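You operate a simulated robot arm through the tools that you are given. There is no shell and no other tool. Be economical: measure what you need, move in short steps, check, and stop when the job is done.

You run a simulated two-armed robot. Do the job below in one go: nothing can be reset, and whatever is moved stays where it is left.

## Task
Fold the wide carton shut, short flaps first.
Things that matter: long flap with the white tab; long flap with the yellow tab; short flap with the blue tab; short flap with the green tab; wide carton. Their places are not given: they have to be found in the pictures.

It is judged by the outcome, as a careful person would: the job done as asked, and still so three seconds after it is handed in. It fails if anything else is knocked over, pushed out of place, dropped, spilled or broken. Flat cloth is picked up by pressing the open fingertips on it (5 to 10 N) and closing them slowly along it; thin cloth reads only 2 to 8 mm in the jaws.

## Robot
Two 7-joint arms with fingered hands on one trunk that stands fixed in place. Base frame: the origin is at the foot of the trunk, x ahead of it, y to its left, z up. Units: m, degrees, N and s.
The left shoulder is at [0.2, 0.135, 0.97], the right one opposite. Payload 4 kg a hand.
The tool frame of a hand sits at the grasp point between the pads (the TCP): z along the fingers, y along the line on which they close. The tips reach 0.025 m beyond it. Largest opening 0.088 m; the body of the gripper starts 0.029 m behind the TCP. The gripper is a hand of 4 fingers: y runs from the thumb to the fingers, the wrist lies at [-0.013, -0.106, -0.174] in the tool frame, and closing takes about 1.5 s.
Orientation is that of the tool frame in the base frame, as a unit quaternion [w, x, y, z]. With the fingers straight down and the wrist toward the robot, the tool's x, y and z point along [0, 1, 0], [1, 0, 0] and [0, 0, -1] of the base frame.

## Interface
- The arms move only by the tool nudge_tool. It takes "left_rows", "right_rows" or both (then of equal length, played together; a hand with none holds still); each is a list of rows, each a list of 7 numbers: the shift along the tool's x, y, z in m, then the turn, a rotation vector about the tool's x, y, z in degrees, then the closure in counts, from 0 (fully open) to 255 (shut). In form: [[dx, dy, dz, rx, ry, rz, hand], ...]. A call has 1 to 12 rows; each row is the pose to reach, as a shift and turn from the pose commanded when the call began, along the tool's axes at that moment. Rows are played at 5 a second. More than 0.05 m and 8.6 degrees between two rows, or a gripper value outside its range, and nothing of the call is played. Where a pose cannot be reached the arm comes as near as it can. A force on the tool above 90 N (or 10 N above the force at the start of the call, whichever is more), or a blocked arm, ends the call early, and 0.2 s more pass. Each finger travels about 0.153 m/s and halts on what it meets, pressing with about 31 N; the grip force reading is that of the motor and also rises with nothing between the fingers. The clock runs only during rows and for 0.2 s after the last one: add rows that repeat a pose to give the fingers time. It gives the time, the measured TCP pose, the force on the tool (base axes), the opening and the grip force at its end, in the units of the frame above (readings bear some noise), with the torque about the TCP (base axes, N m) and any sound that the robot's microphone picked up.
- Cameras (640 x 400 px; columns grow to the right, rows downward): "scene" is now at [0.1425, 0.0101, 1.5808]; the picture's right is [0.10, -0.99, 0.00], its down [-0.66, -0.07, -0.75] and it looks along [0.74, 0.08, -0.67] (base axes); focal length 324 px, centre (320, 200). "left" rides on the left gripper at [-0.064, -0.083, -0.098] in its tool frame; the picture's right is [-0.62, -0.37, 0.69], its down [0.71, -0.63, 0.30] and it looks along [0.32, 0.68, 0.65] (tool axes); focal length 265 px, centre (320, 200). "right" rides on the right gripper at [0.064, -0.083, -0.098] in its tool frame; the picture's right is [-0.62, 0.37, -0.69], its down [-0.71, -0.63, 0.30] and it looks along [-0.32, 0.68, 0.65] (tool axes); focal length 265 px, centre (320, 200).
- capture(camera): a new picture of that camera. No time passes.
- move_column(by): slides the trunk up (or, below 0, down) by that many m; the arms and the scene camera ride with it, the base frame stays. It gives what a move gives, with no picture.
- preshape(shape, hand): the hand has 4 fingers and takes this shape, open, in about a second: jaw (thumb against the fingers, like two jaws); tri (thumb and two fingers); tip (a fingertip pinch); poke (one finger out to press); point (the index stretched); flat (the hand flat); cup (the hand cupped); fist (a fist). The gripper value then closes the fingers along that shape, each until it touches; the sizes above hold for jaw. It gives what a move gives, with no picture.
- turn_head(pan, tilt): turns the head with the scene camera to pan (to the left, within 97 degrees either way) and tilt (down, from -29 to 69), counted from straight ahead of the robot. It gives what a move gives.
- probe_pixels(camera, pixels): there is no depth. For up to 12 entries [column, row, z] of the newest picture of that camera ("zoom" is the newest enlarged one), the place [x, y] in the base frame at which the ray of that pixel passes the height z, good to about 0.003 m. No time passes.
- close_up(camera, box): a new picture of the part [left, top, right, bottom] of that camera's present view, enlarged. No time passes.
- hand_in(): hands the job in; it is judged then, once.

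Work in short steps. Measure before you move; look again where a grasp or a placing could have gone wrong, and mend it. You have 80 turns and 56 pictures in all, those below and enlarged ones among them. Open the grippers and draw the arms clear of the work before you hand the job in, unless the task says otherwise; then end with one line.

The tools are called after ">>>" as a command line: name --argument value ..., lists and objects as JSON in quotes. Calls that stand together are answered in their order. nudge_tool: Moves the arms, as the interface text tells. Its arguments: {"type":"object","properties":{"left_rows":{"type":"array","items":{"type":"array","items":{"type":"number"}}},"right_rows":{"type":"array","items":{"type":"array","items":{"type":"number"}}}},"required":[]} The other tools are called the same way: move_column (by) slides the trunk up or down; preshape (shape, hand) gives the hand a shape; turn_head (pan, tilt) turns the head that bears the scene camera; capture (camera) takes a picture; probe_pixels (camera, pixels) gives the place at which the rays of pixels pass given heights; close_up (camera, box) takes an enlarged picture of a part of a camera's view; hand_in () hands the job in.

At the start:

```text
clock: 0.0
left_position: [0.5866, 0.2503, 1.1435]
left_tool_rot: [0.001, 0.707, 0.707, 0.0]
left_force: [-0.2, -0.5, 0.4]
left_wrist_torque: [0.01, 0.02, -0.01]
left_gripper_width: 0.0876
left_grip_force: 0.1
left_shape: jaw
right_position: [0.4902, -0.1418, 1.2454]
right_tool_rot: [-0.001, 0.707, 0.707, 0.0]
right_force: [0.2, 0.1, -0.4]
right_wrist_torque: [0.02, -0.01, -0.02]
right_gripper_width: 0.0874
right_grip_force: 0.0
right_shape: jaw
trunk travel left (down, up): [-0.575, 0.195]
head pan, tilt: [6.0, 41.7]
```

scene: 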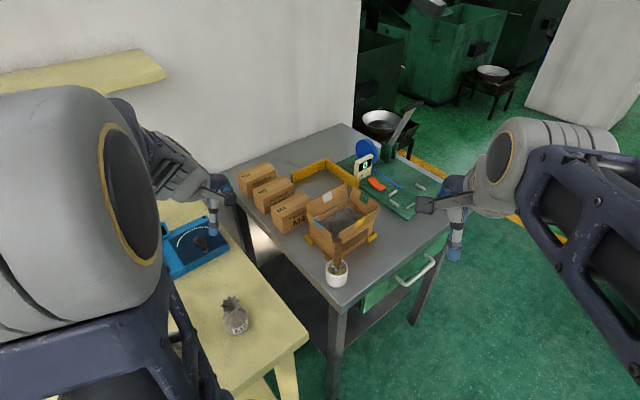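
right: 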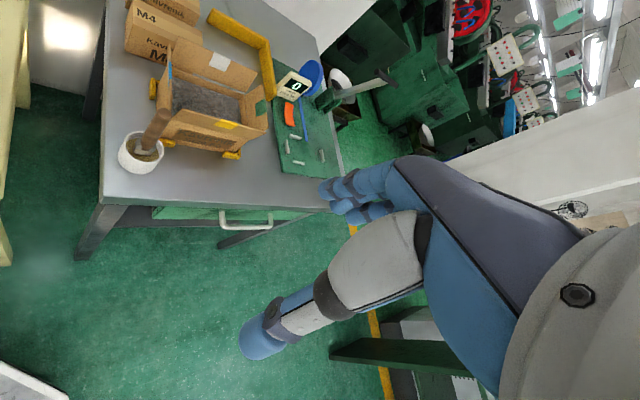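
left: 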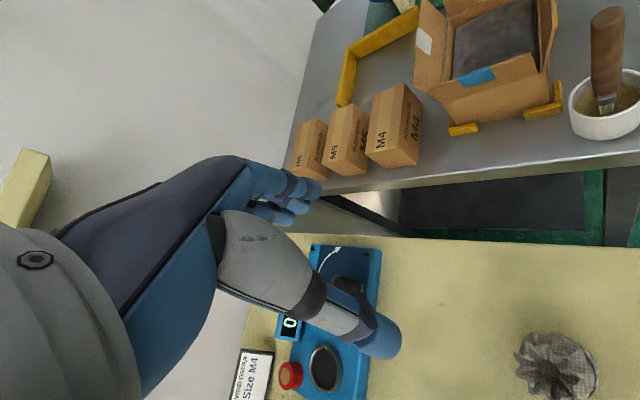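

The carton is around (343,218) in the scene view, with four flaps standing open. I take an enlarged picture to measure it.

>>> close_up --camera "scene" --box '[264, 150, 424, 290]'

>>> close_up --camera "right" --box '[100, 20, 340, 180]'

>>> close_up --camera "left" --box '[360, 0, 640, 175]'

```text
2.86 times, centred on (344, 220) of scene
```

zoom: 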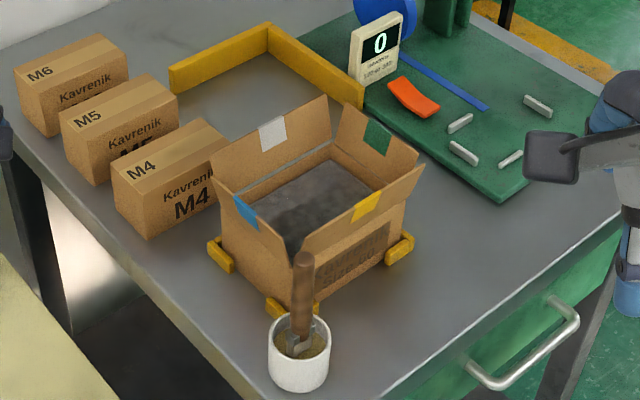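

```text
2.50 times, centred on (220, 100) of right
```

zoom: 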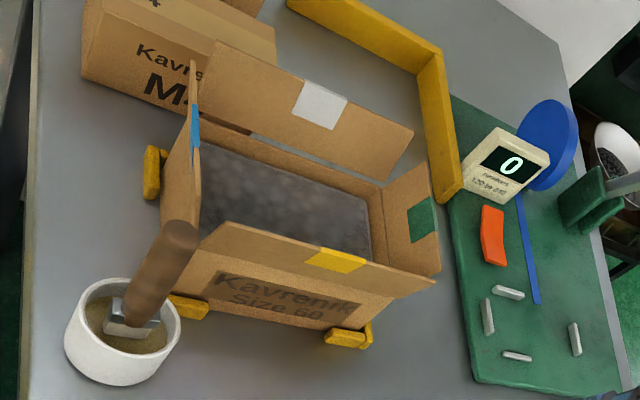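

```text
2.29 times, centred on (500, 88) of left
```

zoom: 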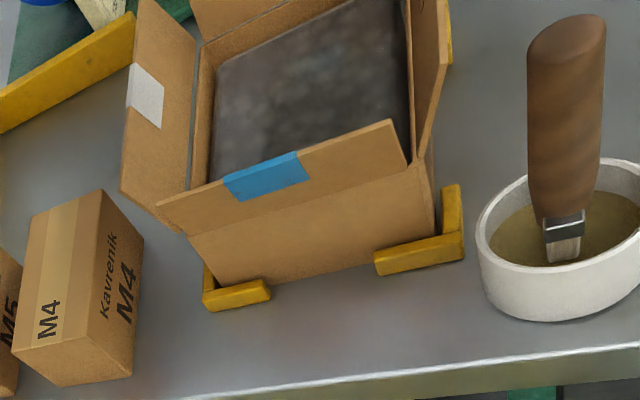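

The close-up shows the short blue flap on the left, short green flap on the right, long white flap behind and long yellow flap in front, all standing outward. I triangulate outer flap corners from the scene and right views.

>>> probe_pixels --camera "scene" --pixels '[[346.5, 183.3, 0.95], [346.5, 183.3, 1.1], [352.8, 186, 0.95], [352.8, 186, 1.1], [378.3, 204.3, 0.95], [378.3, 204.3, 1.1], [380.4, 208.8, 0.95], [380.4, 208.8, 1.1], [333.5, 259, 0.85], [373, 235, 0.85], [312, 242, 0.85], [306.2, 207.8, 1.0]]'

>>> probe_pixels --camera "right" --pixels '[[257.2, 72.8, 0.95], [257.2, 72.8, 1.1], [264, 85.2, 0.95], [264, 85.2, 1.1], [268, 128.8, 0.95], [268, 128.8, 1.1], [266.8, 133.2, 0.95], [266.8, 133.2, 1.1], [177.2, 36.8, 0.95], [177.2, 36.8, 1.1], [169, 116, 0.95], [169, 116, 1.1]]'

```text
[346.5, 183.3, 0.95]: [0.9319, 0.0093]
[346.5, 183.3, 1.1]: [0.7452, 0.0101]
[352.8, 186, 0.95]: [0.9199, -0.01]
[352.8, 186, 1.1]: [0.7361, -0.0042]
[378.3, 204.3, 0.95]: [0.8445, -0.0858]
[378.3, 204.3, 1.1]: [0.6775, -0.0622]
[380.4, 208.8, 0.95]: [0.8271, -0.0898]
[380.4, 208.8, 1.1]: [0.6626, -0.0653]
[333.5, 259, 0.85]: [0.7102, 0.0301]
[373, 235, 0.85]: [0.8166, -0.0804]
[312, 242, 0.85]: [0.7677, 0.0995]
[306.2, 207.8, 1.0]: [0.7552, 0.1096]
```

```text
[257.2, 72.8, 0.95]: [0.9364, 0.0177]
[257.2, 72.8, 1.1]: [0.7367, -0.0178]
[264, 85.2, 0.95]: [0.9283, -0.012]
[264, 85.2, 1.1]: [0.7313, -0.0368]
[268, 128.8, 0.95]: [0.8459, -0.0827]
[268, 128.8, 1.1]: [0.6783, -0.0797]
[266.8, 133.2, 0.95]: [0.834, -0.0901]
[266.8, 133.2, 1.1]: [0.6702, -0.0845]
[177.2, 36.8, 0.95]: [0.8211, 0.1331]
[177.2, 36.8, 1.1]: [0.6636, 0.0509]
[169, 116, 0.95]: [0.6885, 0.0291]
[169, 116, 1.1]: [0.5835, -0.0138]
```

Flap tips come out near z≈0.96–0.98, with base corners at about (0.71,0.03), (0.82,-0.08), (0.77,0.10). I check the rim height and the flap tips from the left view too.

>>> probe_pixels --camera "left" --pixels '[[545.9, 71.3, 0.9], [545.9, 71.3, 0.98], [443, 103, 0.9], [443, 103, 0.98], [430, 90, 0.9], [430, 90, 1.0], [535, 53.5, 0.9], [535, 53.5, 1.0], [457, 124, 0.85], [550, 98, 0.85], [418, 118, 0.9], [418, 118, 0.93]]'

>>> close_up --camera "scene" --box '[296, 170, 392, 270]'

```text
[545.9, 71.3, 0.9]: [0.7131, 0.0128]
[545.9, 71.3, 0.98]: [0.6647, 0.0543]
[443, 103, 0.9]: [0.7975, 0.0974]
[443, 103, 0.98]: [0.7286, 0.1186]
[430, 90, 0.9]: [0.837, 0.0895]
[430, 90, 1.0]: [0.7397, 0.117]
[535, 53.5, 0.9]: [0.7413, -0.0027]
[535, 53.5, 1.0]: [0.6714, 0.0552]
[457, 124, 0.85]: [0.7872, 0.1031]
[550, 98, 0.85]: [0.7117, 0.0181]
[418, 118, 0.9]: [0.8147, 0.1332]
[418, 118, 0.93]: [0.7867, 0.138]
```

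```text
4.00 times, centred on (344, 220) of scene
```

zoom: 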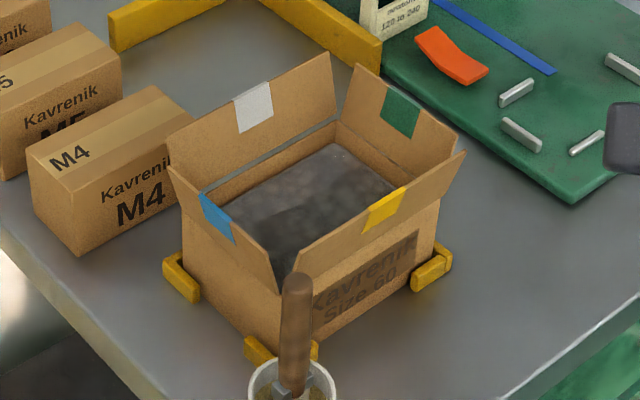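

Rim height is about z≈0.91, flap tips ≈0.96, and the box axes run at about −43° (long) and +47° (short). I now locate the obstacles: the brush/pot and the M4 box.

>>> probe_pixels --camera "left" --pixels '[[608, 13.6, 0.95], [608, 13.6, 1.0], [419, 153.6, 0.85], [422.6, 104.6, 0.85], [422.6, 104.6, 0.91], [404, 84, 0.91], [413, 84, 0.94], [413, 84, 0.97]]'

>>> probe_pixels --camera "scene" --pixels '[[338.2, 239.5, 0.95], [338.2, 239.5, 1.0], [337, 267, 0.89], [348, 267, 0.89], [326, 267, 0.89], [312, 193, 0.91], [302, 191, 0.91], [284, 233, 0.85], [270, 212, 0.91]]'

>>> nudge_tool --left_rows '[[0, 0, 0, 0, 0, 0, 120], [0, 0, 0, 0, 0, 0, 255], [-0.035, 0.028, 0.02, 0, 0, 0, 255], [-0.07, 0.056, 0.04, 0, 0, 0, 255], [-0.105, 0.084, 0.06, 0, 0, 0, 255], [-0.13, 0.11, 0.08, 0, 0, 0, 255], [-0.13, 0.11, 0.08, 0, 0, 0, 255]]'

>>> capture --camera "left"

>>> capture --camera "scene"

```text
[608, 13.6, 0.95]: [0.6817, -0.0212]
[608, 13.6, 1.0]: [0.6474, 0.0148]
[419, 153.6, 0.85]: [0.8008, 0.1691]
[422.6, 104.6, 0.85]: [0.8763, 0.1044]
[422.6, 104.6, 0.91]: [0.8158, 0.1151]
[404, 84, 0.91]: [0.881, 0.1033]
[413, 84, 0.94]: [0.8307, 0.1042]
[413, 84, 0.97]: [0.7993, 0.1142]
```

```text
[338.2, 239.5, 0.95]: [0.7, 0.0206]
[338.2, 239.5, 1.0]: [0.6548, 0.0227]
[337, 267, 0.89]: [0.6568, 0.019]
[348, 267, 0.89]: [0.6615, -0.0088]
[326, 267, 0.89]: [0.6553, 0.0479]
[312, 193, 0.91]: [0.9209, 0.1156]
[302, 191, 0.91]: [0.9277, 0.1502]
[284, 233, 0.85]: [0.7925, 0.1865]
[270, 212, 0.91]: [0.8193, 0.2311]
```

```text
clock: 1.6
left_position: [0.6995, 0.1217, 1.0643]
left_tool_rot: [0.0, 0.707, 0.707, 0.0]
left_force: [0.2, 0.1, -0.5]
left_wrist_torque: [-0.03, 0.01, 0.03]
left_gripper_width: 0.0001
left_grip_force: 30.7
left_shape: jaw
right_position: [0.4905, -0.1439, 1.2462]
right_tool_rot: [-0.001, 0.707, 0.707, 0.001]
right_force: [0.1, 0.4, -0.1]
right_wrist_torque: [0.05, -0.04, 0.02]
right_gripper_width: 0.0875
right_grip_force: 0.0
right_shape: jaw
trunk travel left (down, up): [-0.575, 0.195]
head pan, tilt: [6.0, 41.7]
```

```text
48 pictures are left
```

left: 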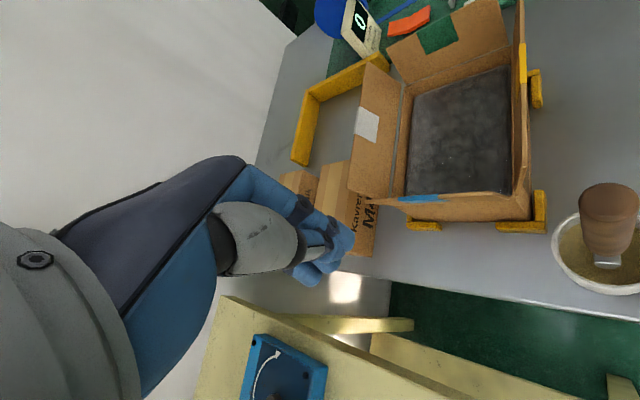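

```text
47 pictures are left
```

scene: 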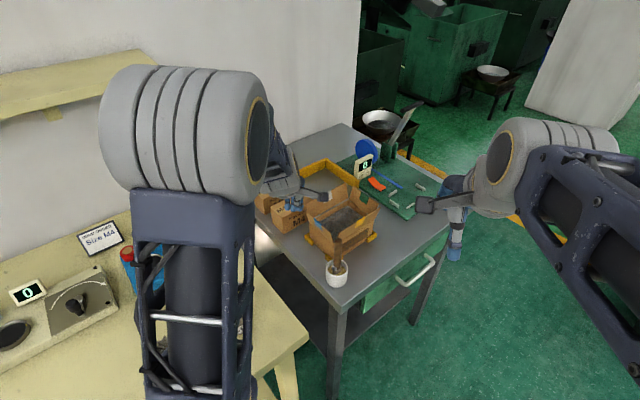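

The brush handle reaches z≈1.0 at (0.65,0.02); M4 stands about 6 cm off the white-side wall. A single finger suits the narrow gap, so I try the poke shape on both hands and look at it.

>>> preshape --hand "left" --shape "poke"

>>> preshape --hand "right" --shape "poke"

>>> capture --camera "left"

>>> close_up --camera "scene" --box '[230, 140, 390, 260]'

>>> close_up --camera "right" --box '[80, 0, 400, 370]'

```text
clock: 2.5
left_position: [0.6977, 0.1207, 1.0646]
left_tool_rot: [0.0, 0.707, 0.707, 0.0]
left_force: [-0.3, 0.7, 0.3]
left_wrist_torque: [-0.01, 0.0, 0.01]
left_gripper_width: 0.0
left_grip_force: 0.1
left_shape: poke
right_position: [0.4911, -0.1419, 1.2451]
right_tool_rot: [0.0, 0.707, 0.707, 0.0]
right_force: [-0.3, 0.3, 0.2]
right_wrist_torque: [0.01, 0.0, -0.02]
right_gripper_width: 0.0876
right_grip_force: 0.0
right_shape: jaw
trunk travel left (down, up): [-0.575, 0.195]
head pan, tilt: [6.0, 41.7]
```

```text
clock: 3.4
left_position: [0.6987, 0.1211, 1.064]
left_tool_rot: [0.001, 0.707, 0.707, -0.001]
left_force: [1.0, 0.0, -0.2]
left_wrist_torque: [0.01, -0.02, 0.02]
left_gripper_width: 0.0
left_grip_force: 0.1
left_shape: poke
right_position: [0.4908, -0.142, 1.2446]
right_tool_rot: [0.0, 0.706, 0.708, 0.0]
right_force: [0.0, 0.4, 0.6]
right_wrist_torque: [-0.01, 0.02, -0.02]
right_gripper_width: 0.0
right_grip_force: 0.1
right_shape: poke
trunk travel left (down, up): [-0.575, 0.195]
head pan, tilt: [6.0, 41.7]
```

```text
46 pictures are left
```

left: 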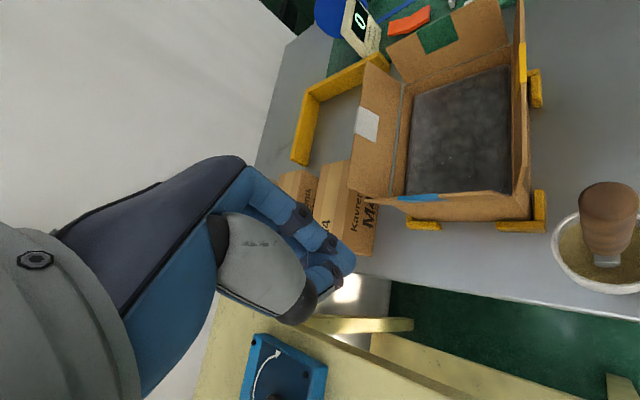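

```text
3.33 times, centred on (310, 200) of scene
```

zoom: 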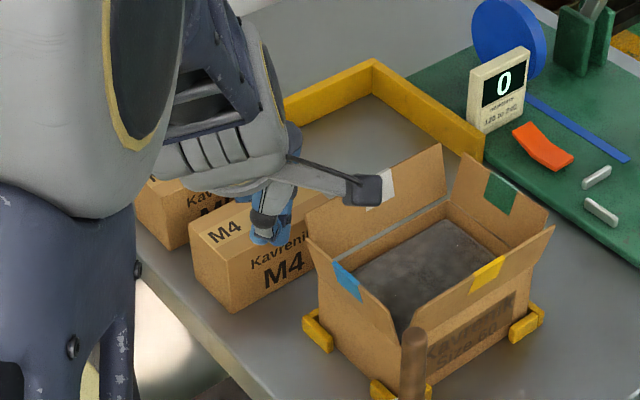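

```text
1.08 times, centred on (240, 185) of right
```

zoom: 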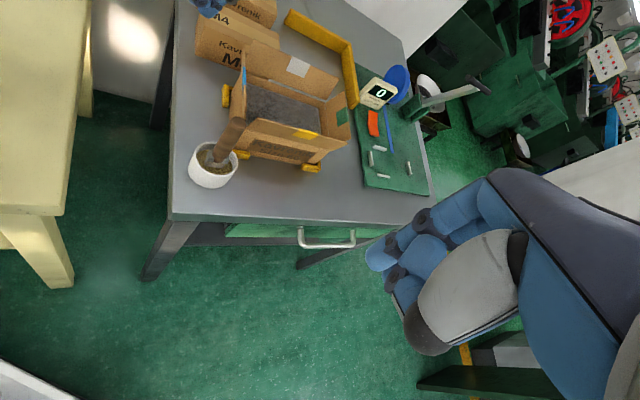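

I zoom in on the left fingers to find the poking tip relative to the TCP.

>>> close_up --camera "left" --box '[200, 150, 400, 340]'

```text
2.11 times, centred on (300, 245) of left
```

zoom: 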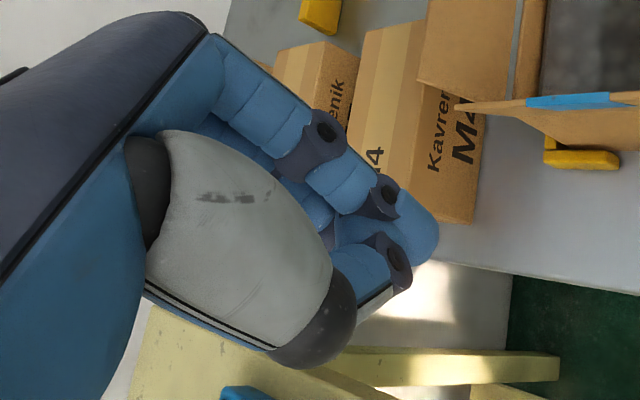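

The index tip sits about 3 cm below the TCP. I bring it just outside the blue flap at z≈0.93, then check.

>>> nudge_tool --left_rows '[[-0.012, 0.007, 0.035, 0, 0, 0, 0], [-0.025, 0.014, 0.07, 0, 0, 0, 0], [-0.025, 0.014, 0.104, 0, 0, 0, 0], [-0.025, 0.014, 0.104, 0, 0, 0, 0]]'

>>> close_up --camera "scene" --box '[264, 150, 424, 290]'

>>> capture --camera "left"

```text
clock: 4.4
left_position: [0.7111, 0.0975, 0.9595]
left_tool_rot: [-0.001, 0.707, 0.707, 0.0]
left_force: [1.1, 0.3, -0.1]
left_wrist_torque: [0.02, -0.01, 0.0]
left_gripper_width: 0.0002
left_grip_force: 0.1
left_shape: poke
right_position: [0.4912, -0.1416, 1.2458]
right_tool_rot: [0.001, 0.707, 0.707, 0.001]
right_force: [0.1, 0.0, -0.2]
right_wrist_torque: [-0.03, 0.04, -0.01]
right_gripper_width: 0.0
right_grip_force: 0.1
right_shape: poke
trunk travel left (down, up): [-0.575, 0.195]
head pan, tilt: [6.0, 41.7]
```

```text
2.86 times, centred on (344, 220) of scene
```

zoom: 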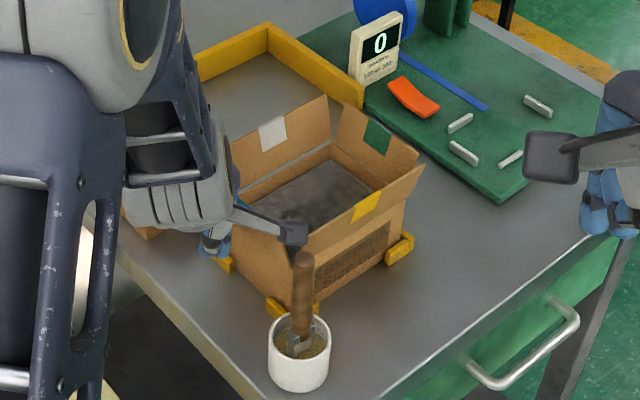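

```text
41 pictures are left
```

left: 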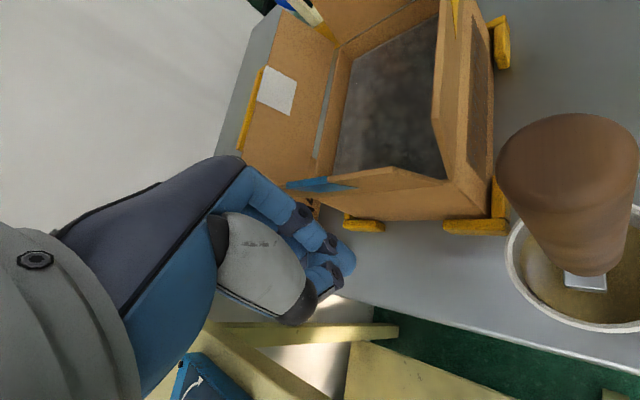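

The wrist camera would pass close over the brush handle, so I turn the hand 43° about its axis in place. That makes the finger row parallel to the blue flap and swings the camera away from the handle.

>>> nudge_tool --left_rows '[[0, 0, 0, 0, 0, 8, 0], [0, 0, 0, 0, 0, 16, 0], [0, 0, 0, 0, 0, 24, 0], [0, 0, 0, 0, 0, 32, 0], [0, 0, 0, 0, 0, 38, 0], [0, 0, 0, 0, 0, 43, 0], [0, 0, 0, 0, 0, 43, 0]]'

>>> capture --camera "left"

```text
clock: 6.0
left_position: [0.711, 0.096, 0.9611]
left_tool_rot: [0.001, 0.917, 0.399, 0.001]
left_force: [0.2, 0.5, -0.2]
left_wrist_torque: [-0.01, 0.01, 0.0]
left_gripper_width: 0.0
left_grip_force: 0.0
left_shape: poke
right_position: [0.4911, -0.1419, 1.2454]
right_tool_rot: [0.0, 0.707, 0.707, 0.0]
right_force: [-0.3, -0.2, 0.4]
right_wrist_torque: [-0.01, -0.01, 0.01]
right_gripper_width: 0.0003
right_grip_force: 0.2
right_shape: poke
trunk travel left (down, up): [-0.575, 0.195]
head pan, tilt: [6.0, 41.7]
```

```text
40 pictures are left
```

left: 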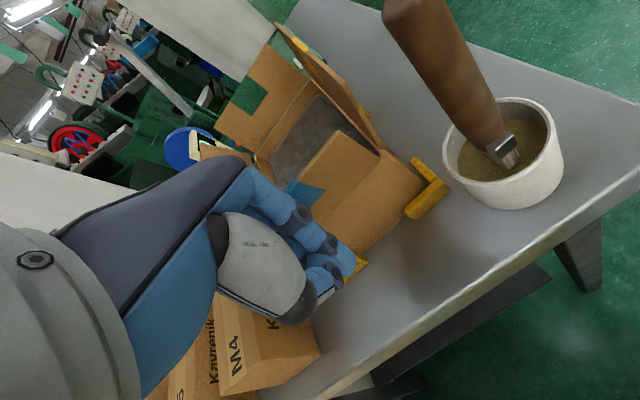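

The blue flap is right in front of the fingers along tool +y. I push 6 cm slowly, keeping height.

>>> nudge_tool --left_rows '[[0, 0.012, 0, 0, 0, 0, 0], [0, 0.024, 0, 0, 0, 0, 0], [0, 0.036, 0, 0, 0, 0, 0], [0, 0.048, 0, 0, 0, 0, 0], [0, 0.06, 0, 0, 0, 0, 0], [0, 0.06, 0, 0, 0, 0, 0]]'

>>> capture --camera "left"

>>> close_up --camera "scene" --box '[264, 150, 424, 290]'

```text
clock: 7.4
left_position: [0.7524, 0.053, 0.9606]
left_tool_rot: [0.0, 0.917, 0.398, 0.0]
left_force: [0.3, -0.3, -1.1]
left_wrist_torque: [-0.01, -0.03, 0.03]
left_gripper_width: 0.0001
left_grip_force: 0.2
left_shape: poke
right_position: [0.4913, -0.1425, 1.2456]
right_tool_rot: [0.0, 0.707, 0.707, 0.001]
right_force: [0.5, -0.3, 1.0]
right_wrist_torque: [0.03, -0.01, -0.01]
right_gripper_width: 0.0
right_grip_force: 0.1
right_shape: poke
trunk travel left (down, up): [-0.575, 0.195]
head pan, tilt: [6.0, 41.7]
```

```text
39 pictures are left
```

left: 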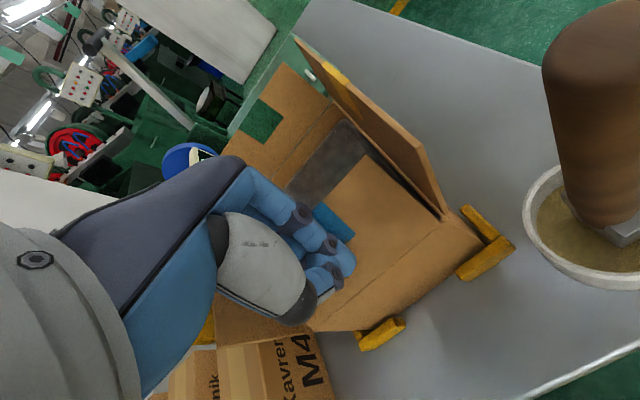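

```text
2.86 times, centred on (344, 220) of scene
```

zoom: 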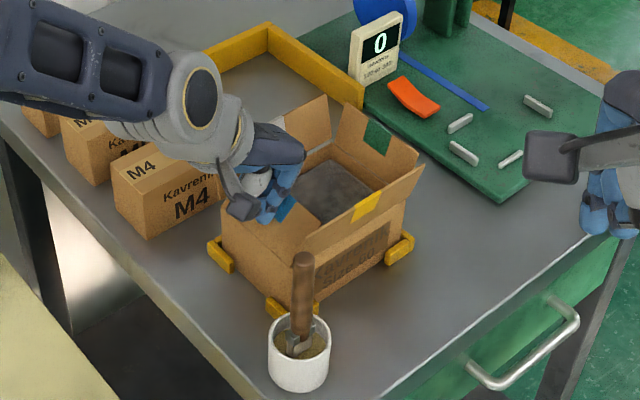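

The blue flap has folded well inward. I push another 2.5 cm and press down lightly to flatten it.

>>> nudge_tool --left_rows '[[0, 0.01, 0.003, 0, 0, 0, 0], [0, 0.02, 0.006, 0, 0, 0, 0], [0, 0.025, 0.01, 0, 0, 0, 0], [0, 0.025, 0.014, 0, 0, 0, 0], [0, 0.025, 0.018, 0, 0, 0, 0], [0, 0.025, 0.018, 0, 0, 0, 0]]'

>>> capture --camera "left"

```text
clock: 8.8
left_position: [0.7747, 0.0374, 0.9456]
left_tool_rot: [0.002, 0.917, 0.398, 0.003]
left_force: [3.3, -1.6, 17.1]
left_wrist_torque: [0.16, 0.13, -0.02]
left_gripper_width: 0.0
left_grip_force: 0.0
left_shape: poke
right_position: [0.4914, -0.1427, 1.245]
right_tool_rot: [0.0, 0.707, 0.707, -0.001]
right_force: [0.3, 0.6, -0.2]
right_wrist_torque: [-0.02, -0.01, 0.02]
right_gripper_width: 0.0
right_grip_force: 0.0
right_shape: poke
trunk travel left (down, up): [-0.575, 0.195]
head pan, tilt: [6.0, 41.7]
```

```text
37 pictures are left
```

left: 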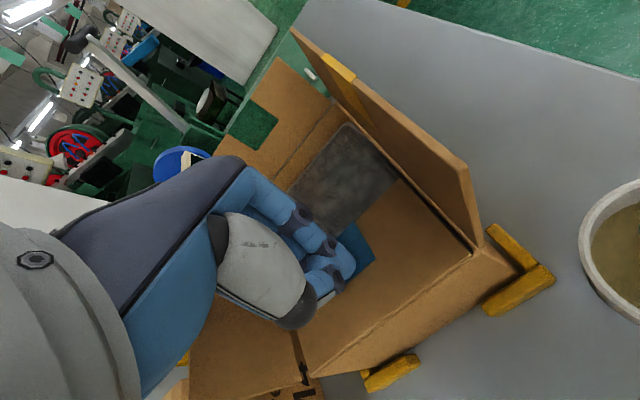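

17 N up means the flap is pressed flat. I lift straight up and back off to see whether it stays.

>>> nudge_tool --left_rows '[[0, 0.025, -0.005, 0, 0, 0, 0], [0, 0.025, -0.04, 0, 0, 0, 0], [0, 0.0, -0.075, 0, 0, 0, 0], [0, -0.04, -0.09, 0, 0, 0, 0], [0, -0.04, -0.09, 0, 0, 0, 0]]'

>>> capture --camera "left"

```text
clock: 10.0
left_position: [0.743, 0.0637, 1.0316]
left_tool_rot: [0.0, 0.917, 0.399, 0.0]
left_force: [0.6, 0.5, -0.5]
left_wrist_torque: [-0.01, -0.01, -0.04]
left_gripper_width: 0.0
left_grip_force: 0.1
left_shape: poke
right_position: [0.4912, -0.1428, 1.2448]
right_tool_rot: [0.0, 0.707, 0.708, -0.001]
right_force: [-0.7, -0.8, 0.1]
right_wrist_torque: [-0.03, -0.04, -0.03]
right_gripper_width: 0.0001
right_grip_force: 0.1
right_shape: poke
trunk travel left (down, up): [-0.575, 0.195]
head pan, tilt: [6.0, 41.7]
```

```text
36 pictures are left
```

left: 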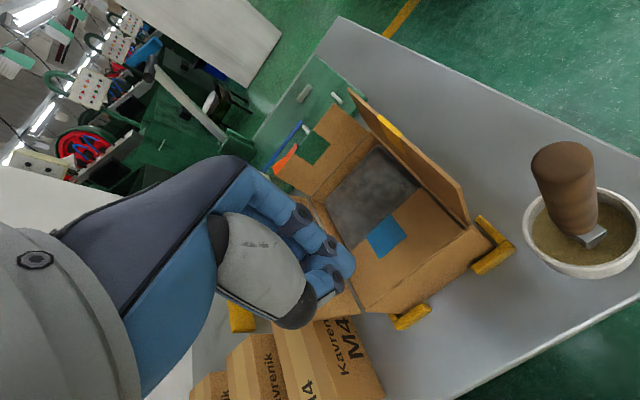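

The blue flap stays flat (blue tab at (385,235)). Now the left hand retracts while the right moves over to a spot outside the green flap, still high.

>>> nudge_tool --left_rows '[[0, -0.02, -0.01, 0, 0, 0, 0], [0, -0.05, -0.02, 0, 0, 0, 0], [0, -0.08, -0.03, 0, 0, 0, 0], [0, -0.11, -0.04, 0, 0, 0, 0], [0, -0.12, -0.05, 0, 0, 0, 0], [0, -0.12, -0.05, 0, 0, 0, 0], [0, -0.12, -0.05, 0, 0, 0, 0], [0, -0.12, -0.05, 0, 0, 0, 0], [0, -0.12, -0.05, 0, 0, 0, 0], [0, -0.12, -0.05, 0, 0, 0, 0], [0, -0.12, -0.05, 0, 0, 0, 0]]' --right_rows '[[0, 0.043, 0.01, 0, 0, 0, 0], [0, 0.086, 0.03, 0, 0, 0, 0], [0, 0.13, 0.05, 0, 0, 0, 0], [0, 0.172, 0.07, 0, 0, 0, 0], [0, 0.215, 0.09, 0, 0, 0, 0], [0.01, 0.258, 0.11, 0, 0, 0, 0], [0.02, 0.301, 0.13, 0, 0, 0, 0], [0.03, 0.344, 0.15, 0, 0, 0, 0], [0.04, 0.387, 0.17, 0, 0, 0, 0], [0.042, 0.43, 0.185, 0, 0, 0, 0], [0.042, 0.43, 0.185, 0, 0, 0, 0]]'

>>> capture --camera "right"

>>> close_up --camera "scene" --box '[264, 150, 424, 290]'

```text
clock: 12.4
left_position: [0.6558, 0.1462, 1.0805]
left_tool_rot: [0.0, 0.917, 0.399, 0.0]
left_force: [0.0, -0.4, 0.1]
left_wrist_torque: [-0.03, -0.01, 0.0]
left_gripper_width: 0.0
left_grip_force: 0.0
left_shape: poke
right_position: [0.9219, -0.0978, 1.0593]
right_tool_rot: [0.0, 0.707, 0.708, -0.001]
right_force: [-0.4, 0.7, -0.6]
right_wrist_torque: [0.01, -0.01, 0.0]
right_gripper_width: 0.0
right_grip_force: 0.0
right_shape: poke
trunk travel left (down, up): [-0.575, 0.195]
head pan, tilt: [6.0, 41.7]
```

```text
35 pictures are left
```

right: 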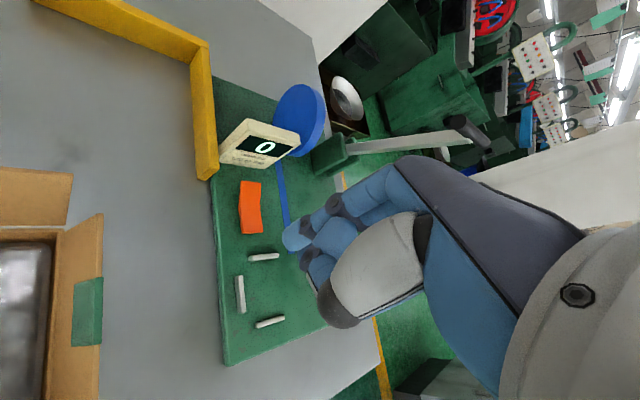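

```text
2.86 times, centred on (344, 220) of scene
```

zoom: 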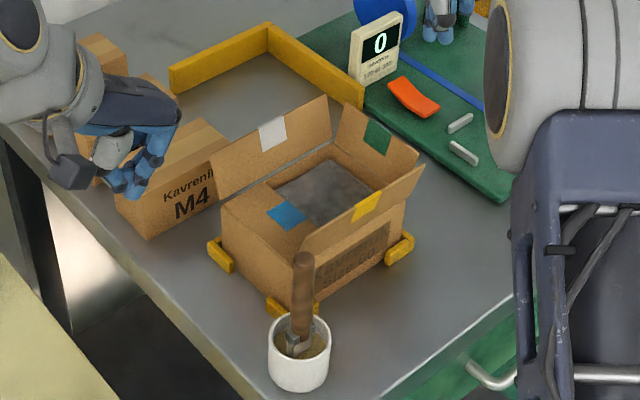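

Blue remains folded flat. I probe how far the display and mat objects are before lowering the right hand.

>>> probe_pixels --camera "right" --pixels '[[224, 165, 0.85], [290, 153, 0.9], [90, 215, 0.96], [100, 345, 0.95], [60, 232, 0.91], [55, 395, 0.91], [250, 257, 0.86]]'

>>> probe_pixels --camera "scene" --pixels '[[354, 178, 0.85], [366.8, 180.8, 0.85], [393, 204, 0.86]]'

```text
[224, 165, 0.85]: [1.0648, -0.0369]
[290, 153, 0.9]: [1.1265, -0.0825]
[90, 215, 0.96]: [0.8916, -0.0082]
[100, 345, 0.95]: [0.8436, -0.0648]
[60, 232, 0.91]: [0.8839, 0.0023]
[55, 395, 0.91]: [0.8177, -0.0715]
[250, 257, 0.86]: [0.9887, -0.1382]
```

```text
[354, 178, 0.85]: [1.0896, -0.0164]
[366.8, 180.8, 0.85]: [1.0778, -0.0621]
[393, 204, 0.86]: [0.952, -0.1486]
```

Clear: the display is beyond x≈1.06 and the green crease mid is at (0.851,−0.035). I lower the right hand outside the flap and push inward 10 cm.

>>> nudge_tool --right_rows '[[0, 0, 0.035, 0, 0, 0, 0], [0, 0, 0.07, 0, 0, 0, 0], [0, 0, 0.098, 0, 0, 0, 0], [0.014, -0.015, 0.098, 0, 0, 0, 0], [0.027, -0.029, 0.098, 0, 0, 0, 0], [0.037, -0.04, 0.098, 0, 0, 0, 0], [0.047, -0.051, 0.098, 0, 0, 0, 0], [0.058, -0.062, 0.098, 0, 0, 0, 0], [0.068, -0.073, 0.098, 0, 0, 0, 0], [0.068, -0.073, 0.098, 0, 0, 0, 0]]'

>>> capture --camera "right"

>>> close_up --camera "scene" --box '[264, 150, 424, 290]'

```text
clock: 14.6
left_position: [0.6546, 0.1458, 1.0826]
left_tool_rot: [0.0, 0.917, 0.399, 0.0]
left_force: [0.1, 0.4, -0.3]
left_wrist_torque: [0.01, 0.02, 0.02]
left_gripper_width: 0.0
left_grip_force: 0.1
left_shape: poke
right_position: [0.8462, -0.032, 0.962]
right_tool_rot: [0.0, 0.707, 0.707, 0.0]
right_force: [0.2, 0.5, 0.0]
right_wrist_torque: [-0.02, 0.03, -0.01]
right_gripper_width: 0.0002
right_grip_force: 0.1
right_shape: poke
trunk travel left (down, up): [-0.575, 0.195]
head pan, tilt: [6.0, 41.7]
```

```text
33 pictures are left
```

right: 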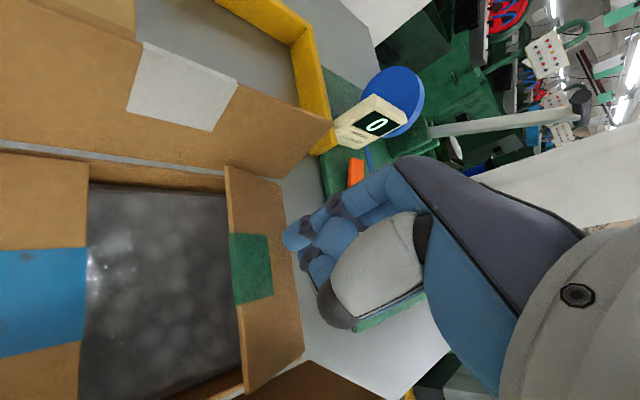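

```text
2.86 times, centred on (344, 220) of scene
```

zoom: 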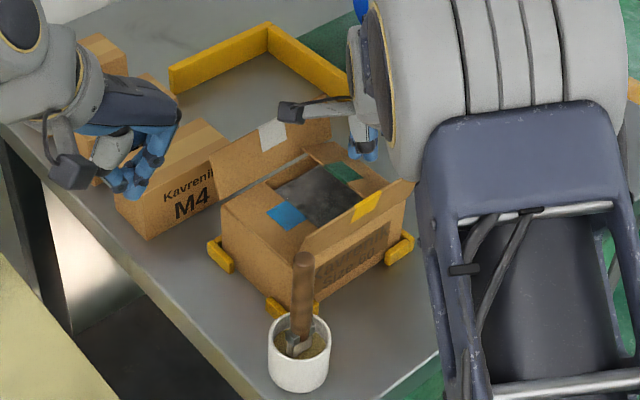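

The green flap is turned inward already. I push 4 cm further and press down.

>>> nudge_tool --right_rows '[[0.009, -0.01, 0.0, 0, 0, 0, 0], [0.018, -0.019, 0.002, 0, 0, 0, 0], [0.026, -0.028, 0.005, 0, 0, 0, 0], [0.026, -0.028, 0.01, 0, 0, 0, 0], [0.026, -0.028, 0.015, 0, 0, 0, 0], [0.026, -0.028, 0.018, 0, 0, 0, 0], [0.026, -0.028, 0.018, 0, 0, 0, 0]]'

>>> capture --camera "right"

```text
clock: 16.2
left_position: [0.6545, 0.1465, 1.0827]
left_tool_rot: [0.0, 0.917, 0.398, 0.0]
left_force: [0.2, 0.2, -0.3]
left_wrist_torque: [0.01, -0.03, 0.01]
left_gripper_width: 0.0002
left_grip_force: 0.1
left_shape: poke
right_position: [0.8219, -0.0051, 0.9519]
right_tool_rot: [0.004, 0.706, 0.708, 0.006]
right_force: [-1.8, 0.4, 48.5]
right_wrist_torque: [-0.15, 0.06, 0.1]
right_gripper_width: 0.0
right_grip_force: 0.0
right_shape: poke
trunk travel left (down, up): [-0.575, 0.195]
head pan, tilt: [6.0, 41.7]
```

```text
31 pictures are left
```

right: 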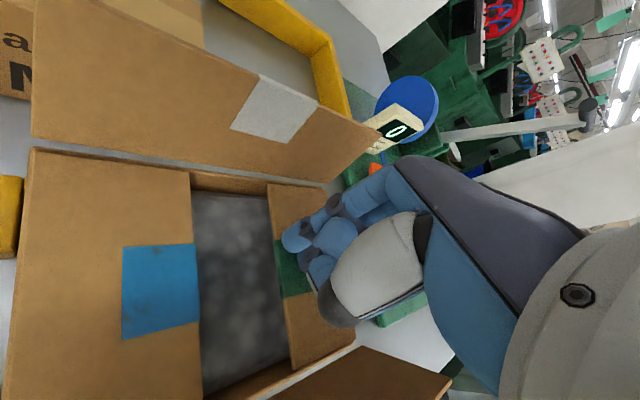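

The green flap is down (48 N, too firm, so I lift at once). Then I swing the right hand over to the outside of the yellow flap, turned so the finger row is parallel to it.

>>> nudge_tool --right_rows '[[0, 0, -0.03, 0, 0, 0, 0], [0, 0, -0.07, 0, 0, 0, 0], [0, 0, -0.11, 0, 0, 0, 0], [-0.025, -0.036, -0.11, 0, 0, -8, 0], [-0.05, -0.072, -0.11, 0, 0, -16, 0], [-0.078, -0.11, -0.11, 0, 0, -24, 0], [-0.078, -0.11, -0.11, 0, 0, -32, 0], [-0.078, -0.11, -0.11, 0, 0, -40, 0], [-0.078, -0.11, -0.11, 0, 0, -47, 0], [-0.078, -0.11, -0.11, 0, 0, -47, 0]]'

>>> capture --camera "right"

>>> close_up --camera "scene" --box '[264, 150, 424, 290]'

```text
clock: 18.4
left_position: [0.6555, 0.1466, 1.082]
left_tool_rot: [0.0, 0.917, 0.399, 0.0]
left_force: [-0.6, 0.5, -0.2]
left_wrist_torque: [-0.01, 0.01, -0.02]
left_gripper_width: 0.0
left_grip_force: 0.0
left_shape: poke
right_position: [0.7083, -0.0837, 1.0521]
right_tool_rot: [0.0, 0.365, 0.931, 0.0]
right_force: [-0.7, -1.0, 0.1]
right_wrist_torque: [0.0, -0.03, 0.01]
right_gripper_width: 0.0
right_grip_force: 0.0
right_shape: poke
trunk travel left (down, up): [-0.575, 0.195]
head pan, tilt: [6.0, 41.7]
```

```text
30 pictures are left
```

right: 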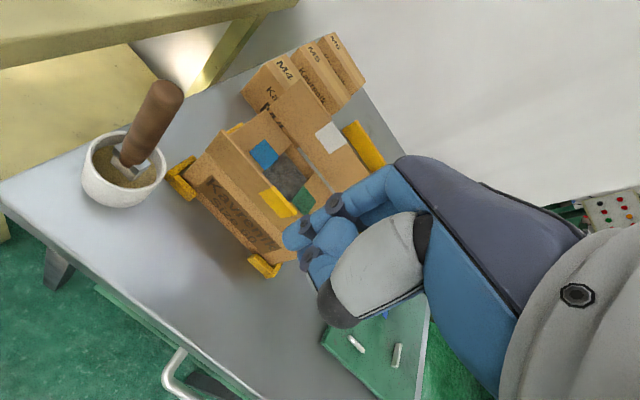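

```text
2.86 times, centred on (344, 220) of scene
```

zoom: 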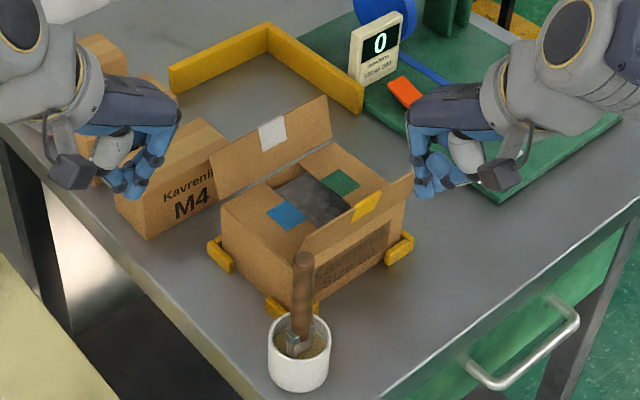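

Both short flaps lie flat. I lower the right hand outside the yellow flap and push along tool +y.

>>> nudge_tool --right_rows '[[0, 0, 0.04, 0, 0, 0, 0], [0, 0, 0.07, 0, 0, 0, 0], [0, 0, 0.088, 0, 0, 0, 0], [0, 0.015, 0.088, 0, 0, 0, 0], [0, 0.03, 0.088, 0, 0, 0, 0], [0, 0.043, 0.088, 0, 0, 0, 0], [0, 0.056, 0.088, 0, 0, 0, 0], [0, 0.069, 0.088, 0, 0, 0, 0], [0, 0.082, 0.088, 0, 0, 0, 0], [0, 0.082, 0.088, 0, 0, 0, 0]]'

>>> capture --camera "right"

>>> close_up --camera "scene" --box '[264, 150, 424, 290]'

```text
clock: 20.6
left_position: [0.6546, 0.1472, 1.0813]
left_tool_rot: [0.0, 0.917, 0.399, 0.0]
left_force: [0.0, 0.7, 0.6]
left_wrist_torque: [-0.01, -0.02, 0.0]
left_gripper_width: 0.0
left_grip_force: 0.1
left_shape: poke
right_position: [0.7659, -0.0251, 0.9669]
right_tool_rot: [0.0, 0.366, 0.93, 0.0]
right_force: [-0.5, -0.4, 0.8]
right_wrist_torque: [-0.03, 0.0, -0.01]
right_gripper_width: 0.0002
right_grip_force: 0.0
right_shape: poke
trunk travel left (down, up): [-0.575, 0.195]
head pan, tilt: [6.0, 41.7]
```

```text
28 pictures are left
```

right: 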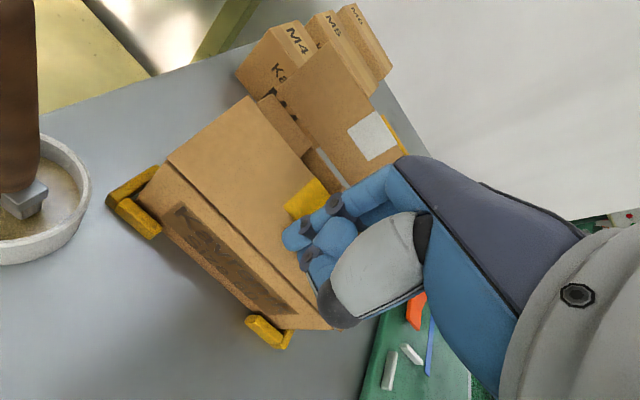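

```text
2.86 times, centred on (344, 220) of scene
```

zoom: 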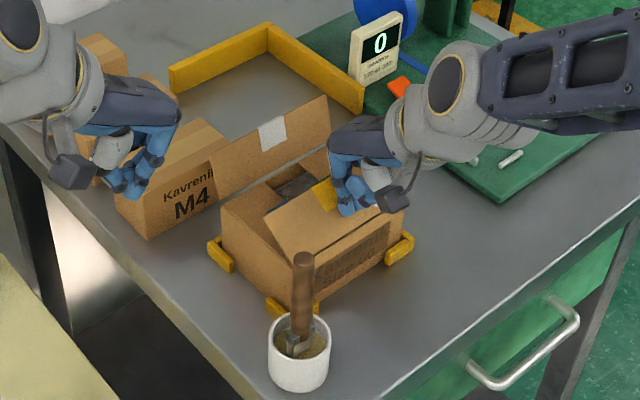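

Yellow is most of the way over. I push 2.8 cm more and press down gently.

>>> nudge_tool --right_rows '[[0, 0.01, 0.002, 0, 0, 0, 0], [0, 0.02, 0.005, 0, 0, 0, 0], [0, 0.028, 0.009, 0, 0, 0, 0], [0, 0.028, 0.013, 0, 0, 0, 0], [0, 0.028, 0.016, 0, 0, 0, 0], [0, 0.028, 0.016, 0, 0, 0, 0]]'

```text
clock: 22.0
left_position: [0.6527, 0.1468, 1.084]
left_tool_rot: [0.0, 0.917, 0.398, 0.0]
left_force: [0.6, 0.0, -0.2]
left_wrist_torque: [-0.02, 0.02, -0.01]
left_gripper_width: 0.0001
left_grip_force: 0.0
left_shape: poke
right_position: [0.7856, -0.0018, 0.9548]
right_tool_rot: [0.004, 0.366, 0.931, 0.004]
right_force: [-8.9, 2.3, 51.2]
right_wrist_torque: [0.06, 0.25, -0.09]
right_gripper_width: 0.0
right_grip_force: 0.0
right_shape: poke
trunk travel left (down, up): [-0.575, 0.195]
head pan, tilt: [6.0, 41.7]
```

Yellow is down (51 N contact). I lift the right hand and retract it, and bring the left above the outside of the white flap.

>>> nudge_tool --right_rows '[[0, 0, -0.03, 0, 0, 0, 0], [0, 0, -0.07, 0, 0, 0, 0], [0, -0.03, -0.11, 0, 0, 0, 0], [0, -0.07, -0.12, 0, 0, 0, 0], [0, -0.11, -0.12, 0, 0, 0, 0], [0, -0.15, -0.12, 0, 0, 0, 0], [0, -0.18, -0.12, 0, 0, 0, 0], [0, -0.2, -0.12, 0, 0, 0, 0], [0, -0.2, -0.12, 0, 0, 0, 0], [0, -0.2, -0.12, 0, 0, 0, 0], [0, -0.2, -0.12, 0, 0, 0, 0]]' --left_rows '[[0, 0, 0, 0, 0, 0, 0], [0, 0, 0, 0, 0, 0, 0], [0, 0, 0, 0, 0, 0, 0], [0.025, 0.02, -0.01, 0, 0, 0, 0], [0.06, 0.04, -0.01, 0, 0, 0, 0], [0.09, 0.075, -0.01, 0, 0, 0, 0], [0.118, 0.11, -0.01, 0, 0, 0, 0], [0.118, 0.15, 0, 0, 0, 0, 0], [0.118, 0.18, 0.01, 0, 0, 0, 0], [0.118, 0.207, 0.02, 0, 0, 0, 0], [0.118, 0.207, 0.02, 0, 0, 0, 0]]'

>>> capture --camera "left"

>>> close_up --camera "scene" --box '[264, 150, 424, 290]'

```text
clock: 24.4
left_position: [0.8885, 0.0906, 1.0628]
left_tool_rot: [0.001, 0.917, 0.399, 0.0]
left_force: [0.6, 0.5, -0.1]
left_wrist_torque: [-0.02, -0.02, -0.01]
left_gripper_width: 0.0
left_grip_force: 0.0
left_shape: poke
right_position: [0.6511, -0.1515, 1.0695]
right_tool_rot: [0.0, 0.366, 0.93, 0.0]
right_force: [-0.7, 0.0, -0.4]
right_wrist_torque: [-0.03, 0.03, 0.0]
right_gripper_width: 0.0
right_grip_force: 0.1
right_shape: poke
trunk travel left (down, up): [-0.575, 0.195]
head pan, tilt: [6.0, 41.7]
```

```text
26 pictures are left
```

left: 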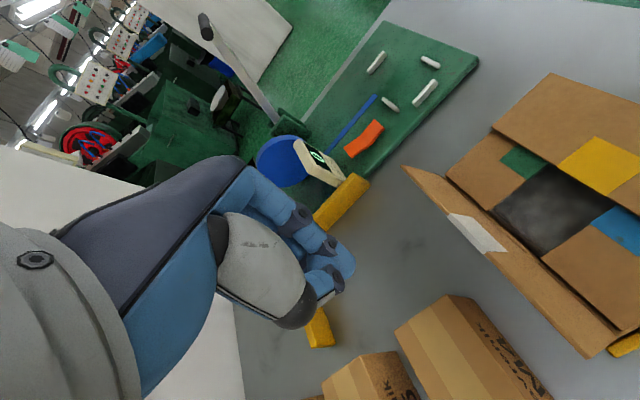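

```text
2.86 times, centred on (344, 220) of scene
```

zoom: 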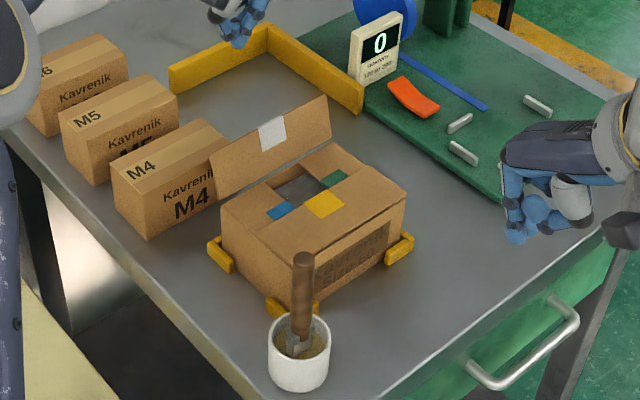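

Yellow lies flat. I check where the M4 top corner and the white flap are from the left view before descending.

>>> probe_pixels --camera "left" --pixels '[[450, 297, 0.91], [450, 297, 0.94], [402, 330, 0.91], [405, 168, 0.96], [612, 355, 0.96], [368, 182, 0.89], [312, 312, 0.89], [476, 302, 0.91]]'

>>> probe_pixels --camera "scene" --pixels '[[304.5, 191.5, 0.91], [304.5, 191.5, 0.94], [311.5, 199, 0.91], [280, 216, 0.91], [280, 216, 0.93], [284, 233, 0.85]]'

```text
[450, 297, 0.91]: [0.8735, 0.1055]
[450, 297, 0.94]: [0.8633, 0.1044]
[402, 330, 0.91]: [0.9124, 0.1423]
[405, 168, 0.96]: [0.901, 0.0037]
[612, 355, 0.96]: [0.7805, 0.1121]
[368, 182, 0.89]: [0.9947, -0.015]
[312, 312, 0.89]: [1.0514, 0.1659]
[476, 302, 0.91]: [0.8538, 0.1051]
```

```text
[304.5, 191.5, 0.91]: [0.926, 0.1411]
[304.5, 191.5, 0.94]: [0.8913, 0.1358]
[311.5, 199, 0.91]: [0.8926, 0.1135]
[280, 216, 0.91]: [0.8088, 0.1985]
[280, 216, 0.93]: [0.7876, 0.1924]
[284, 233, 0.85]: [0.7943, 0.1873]
```

M4's top is about 0.923 with its corner at (0.86,0.105), 5 cm off the white flap. I shift 1.5 cm along +y away from M4, lower to a tip height of ≈0.934 (above M4), and push along −x.

>>> nudge_tool --left_rows '[[0, 0.015, 0.03, 0, 0, 0, 0], [0, 0.015, 0.065, 0, 0, 0, 0], [0, 0.015, 0.097, 0, 0, 0, 0], [-0.012, 0.015, 0.098, 0, 0, 0, 0], [-0.024, 0.015, 0.098, 0, 0, 0, 0], [-0.036, 0.015, 0.098, 0, 0, 0, 0], [-0.048, 0.015, 0.098, 0, 0, 0, 0], [-0.06, 0.015, 0.098, 0, 0, 0, 0], [-0.06, 0.015, 0.098, 0, 0, 0, 0]]'

>>> capture --camera "left"

>>> close_up --camera "scene" --box '[264, 150, 424, 290]'

```text
clock: 26.4
left_position: [0.8576, 0.038, 0.9632]
left_tool_rot: [0.0, 0.917, 0.399, 0.0]
left_force: [-0.7, -0.6, 0.0]
left_wrist_torque: [0.01, -0.01, 0.01]
left_gripper_width: 0.0001
left_grip_force: 0.0
left_shape: poke
right_position: [0.6504, -0.1508, 1.0691]
right_tool_rot: [0.0, 0.367, 0.93, 0.0]
right_force: [-0.9, 0.4, 0.0]
right_wrist_torque: [-0.03, 0.03, 0.01]
right_gripper_width: 0.0
right_grip_force: 0.0
right_shape: poke
trunk travel left (down, up): [-0.575, 0.195]
head pan, tilt: [6.0, 41.7]
```

```text
24 pictures are left
```

left: 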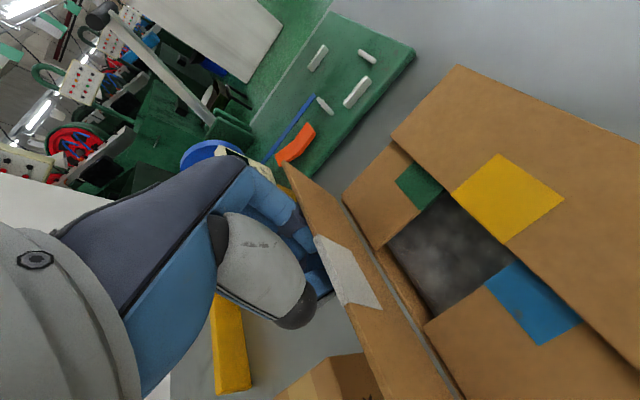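

```text
2.86 times, centred on (344, 220) of scene
```

zoom: 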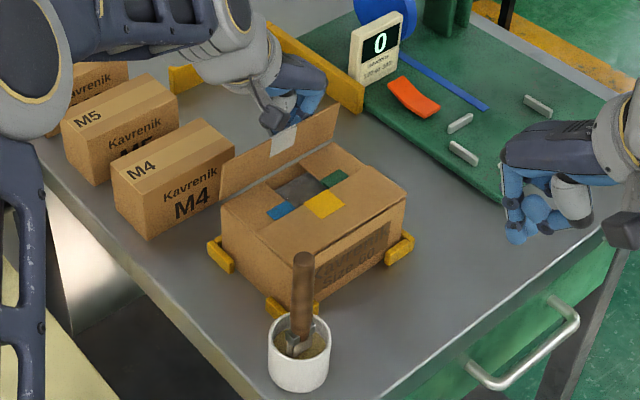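

Contact has begun and the white flap is about vertical. I push further 5 cm along −x.

>>> nudge_tool --left_rows '[[-0.012, 0, 0, 0, 0, 0, 0], [-0.024, 0, 0, 0, 0, 0, 0], [-0.036, 0, 0, 0, 0, 0, 0], [-0.048, 0, 0, 0, 0, 0, 0], [-0.048, 0, 0, 0, 0, 0, 0]]'

>>> capture --camera "left"

>>> close_up --camera "scene" --box '[264, 150, 424, 290]'

```text
clock: 27.6
left_position: [0.8236, 0.0033, 0.9638]
left_tool_rot: [0.0, 0.917, 0.399, 0.0]
left_force: [0.7, -0.1, 0.1]
left_wrist_torque: [-0.02, 0.02, -0.02]
left_gripper_width: 0.0
left_grip_force: 0.2
left_shape: poke
right_position: [0.6498, -0.1506, 1.069]
right_tool_rot: [0.0, 0.368, 0.93, 0.0]
right_force: [-0.3, 0.1, 0.1]
right_wrist_torque: [-0.01, -0.01, 0.05]
right_gripper_width: 0.0001
right_grip_force: 0.0
right_shape: poke
trunk travel left (down, up): [-0.575, 0.195]
head pan, tilt: [6.0, 41.7]
```

```text
22 pictures are left
```

left: 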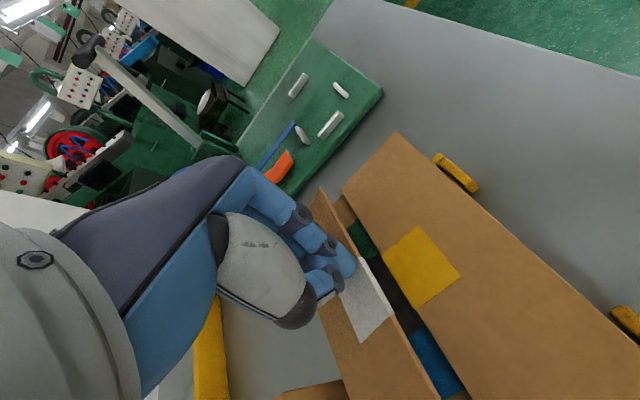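

```text
2.86 times, centred on (344, 220) of scene
```

zoom: 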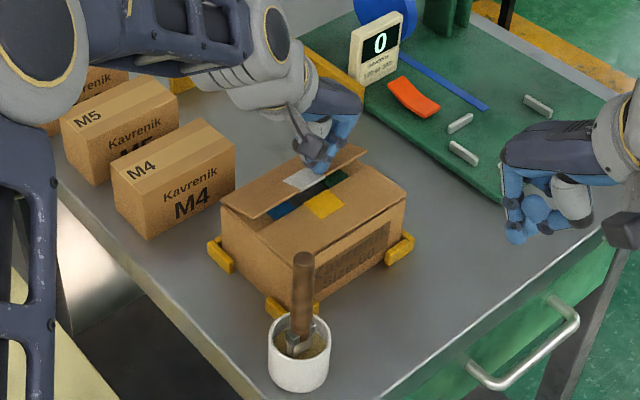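

White is about 60° over. I press down 1.3 cm while moving slightly inward.

>>> nudge_tool --left_rows '[[-0.006, 0, 0.003, 0, 0, 0, 0], [-0.008, 0, 0.006, 0, 0, 0, 0], [-0.008, 0, 0.01, 0, 0, 0, 0], [-0.008, 0, 0.013, 0, 0, 0, 0], [-0.008, 0, 0.013, 0, 0, 0, 0]]'

>>> capture --camera "left"

```text
clock: 28.8
left_position: [0.8186, -0.0046, 0.951]
left_tool_rot: [0.0, 0.917, 0.399, 0.0]
left_force: [0.8, -0.2, 0.0]
left_wrist_torque: [0.0, 0.03, 0.01]
left_gripper_width: 0.0
left_grip_force: 0.1
left_shape: poke
right_position: [0.6503, -0.1511, 1.0712]
right_tool_rot: [0.0, 0.367, 0.93, 0.0]
right_force: [-1.0, -0.2, -0.1]
right_wrist_torque: [0.0, -0.02, 0.0]
right_gripper_width: 0.0
right_grip_force: 0.1
right_shape: poke
trunk travel left (down, up): [-0.575, 0.195]
head pan, tilt: [6.0, 41.7]
```

```text
20 pictures are left
```

left: 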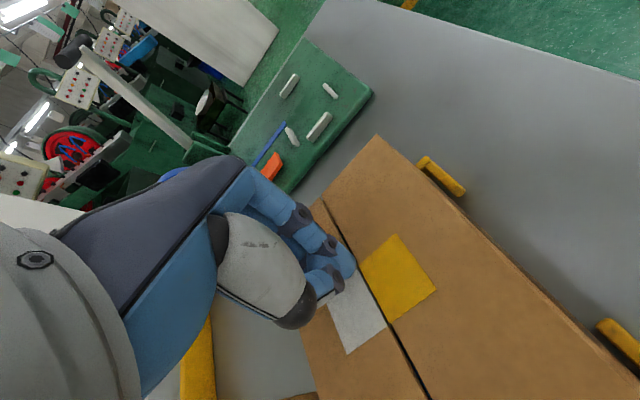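

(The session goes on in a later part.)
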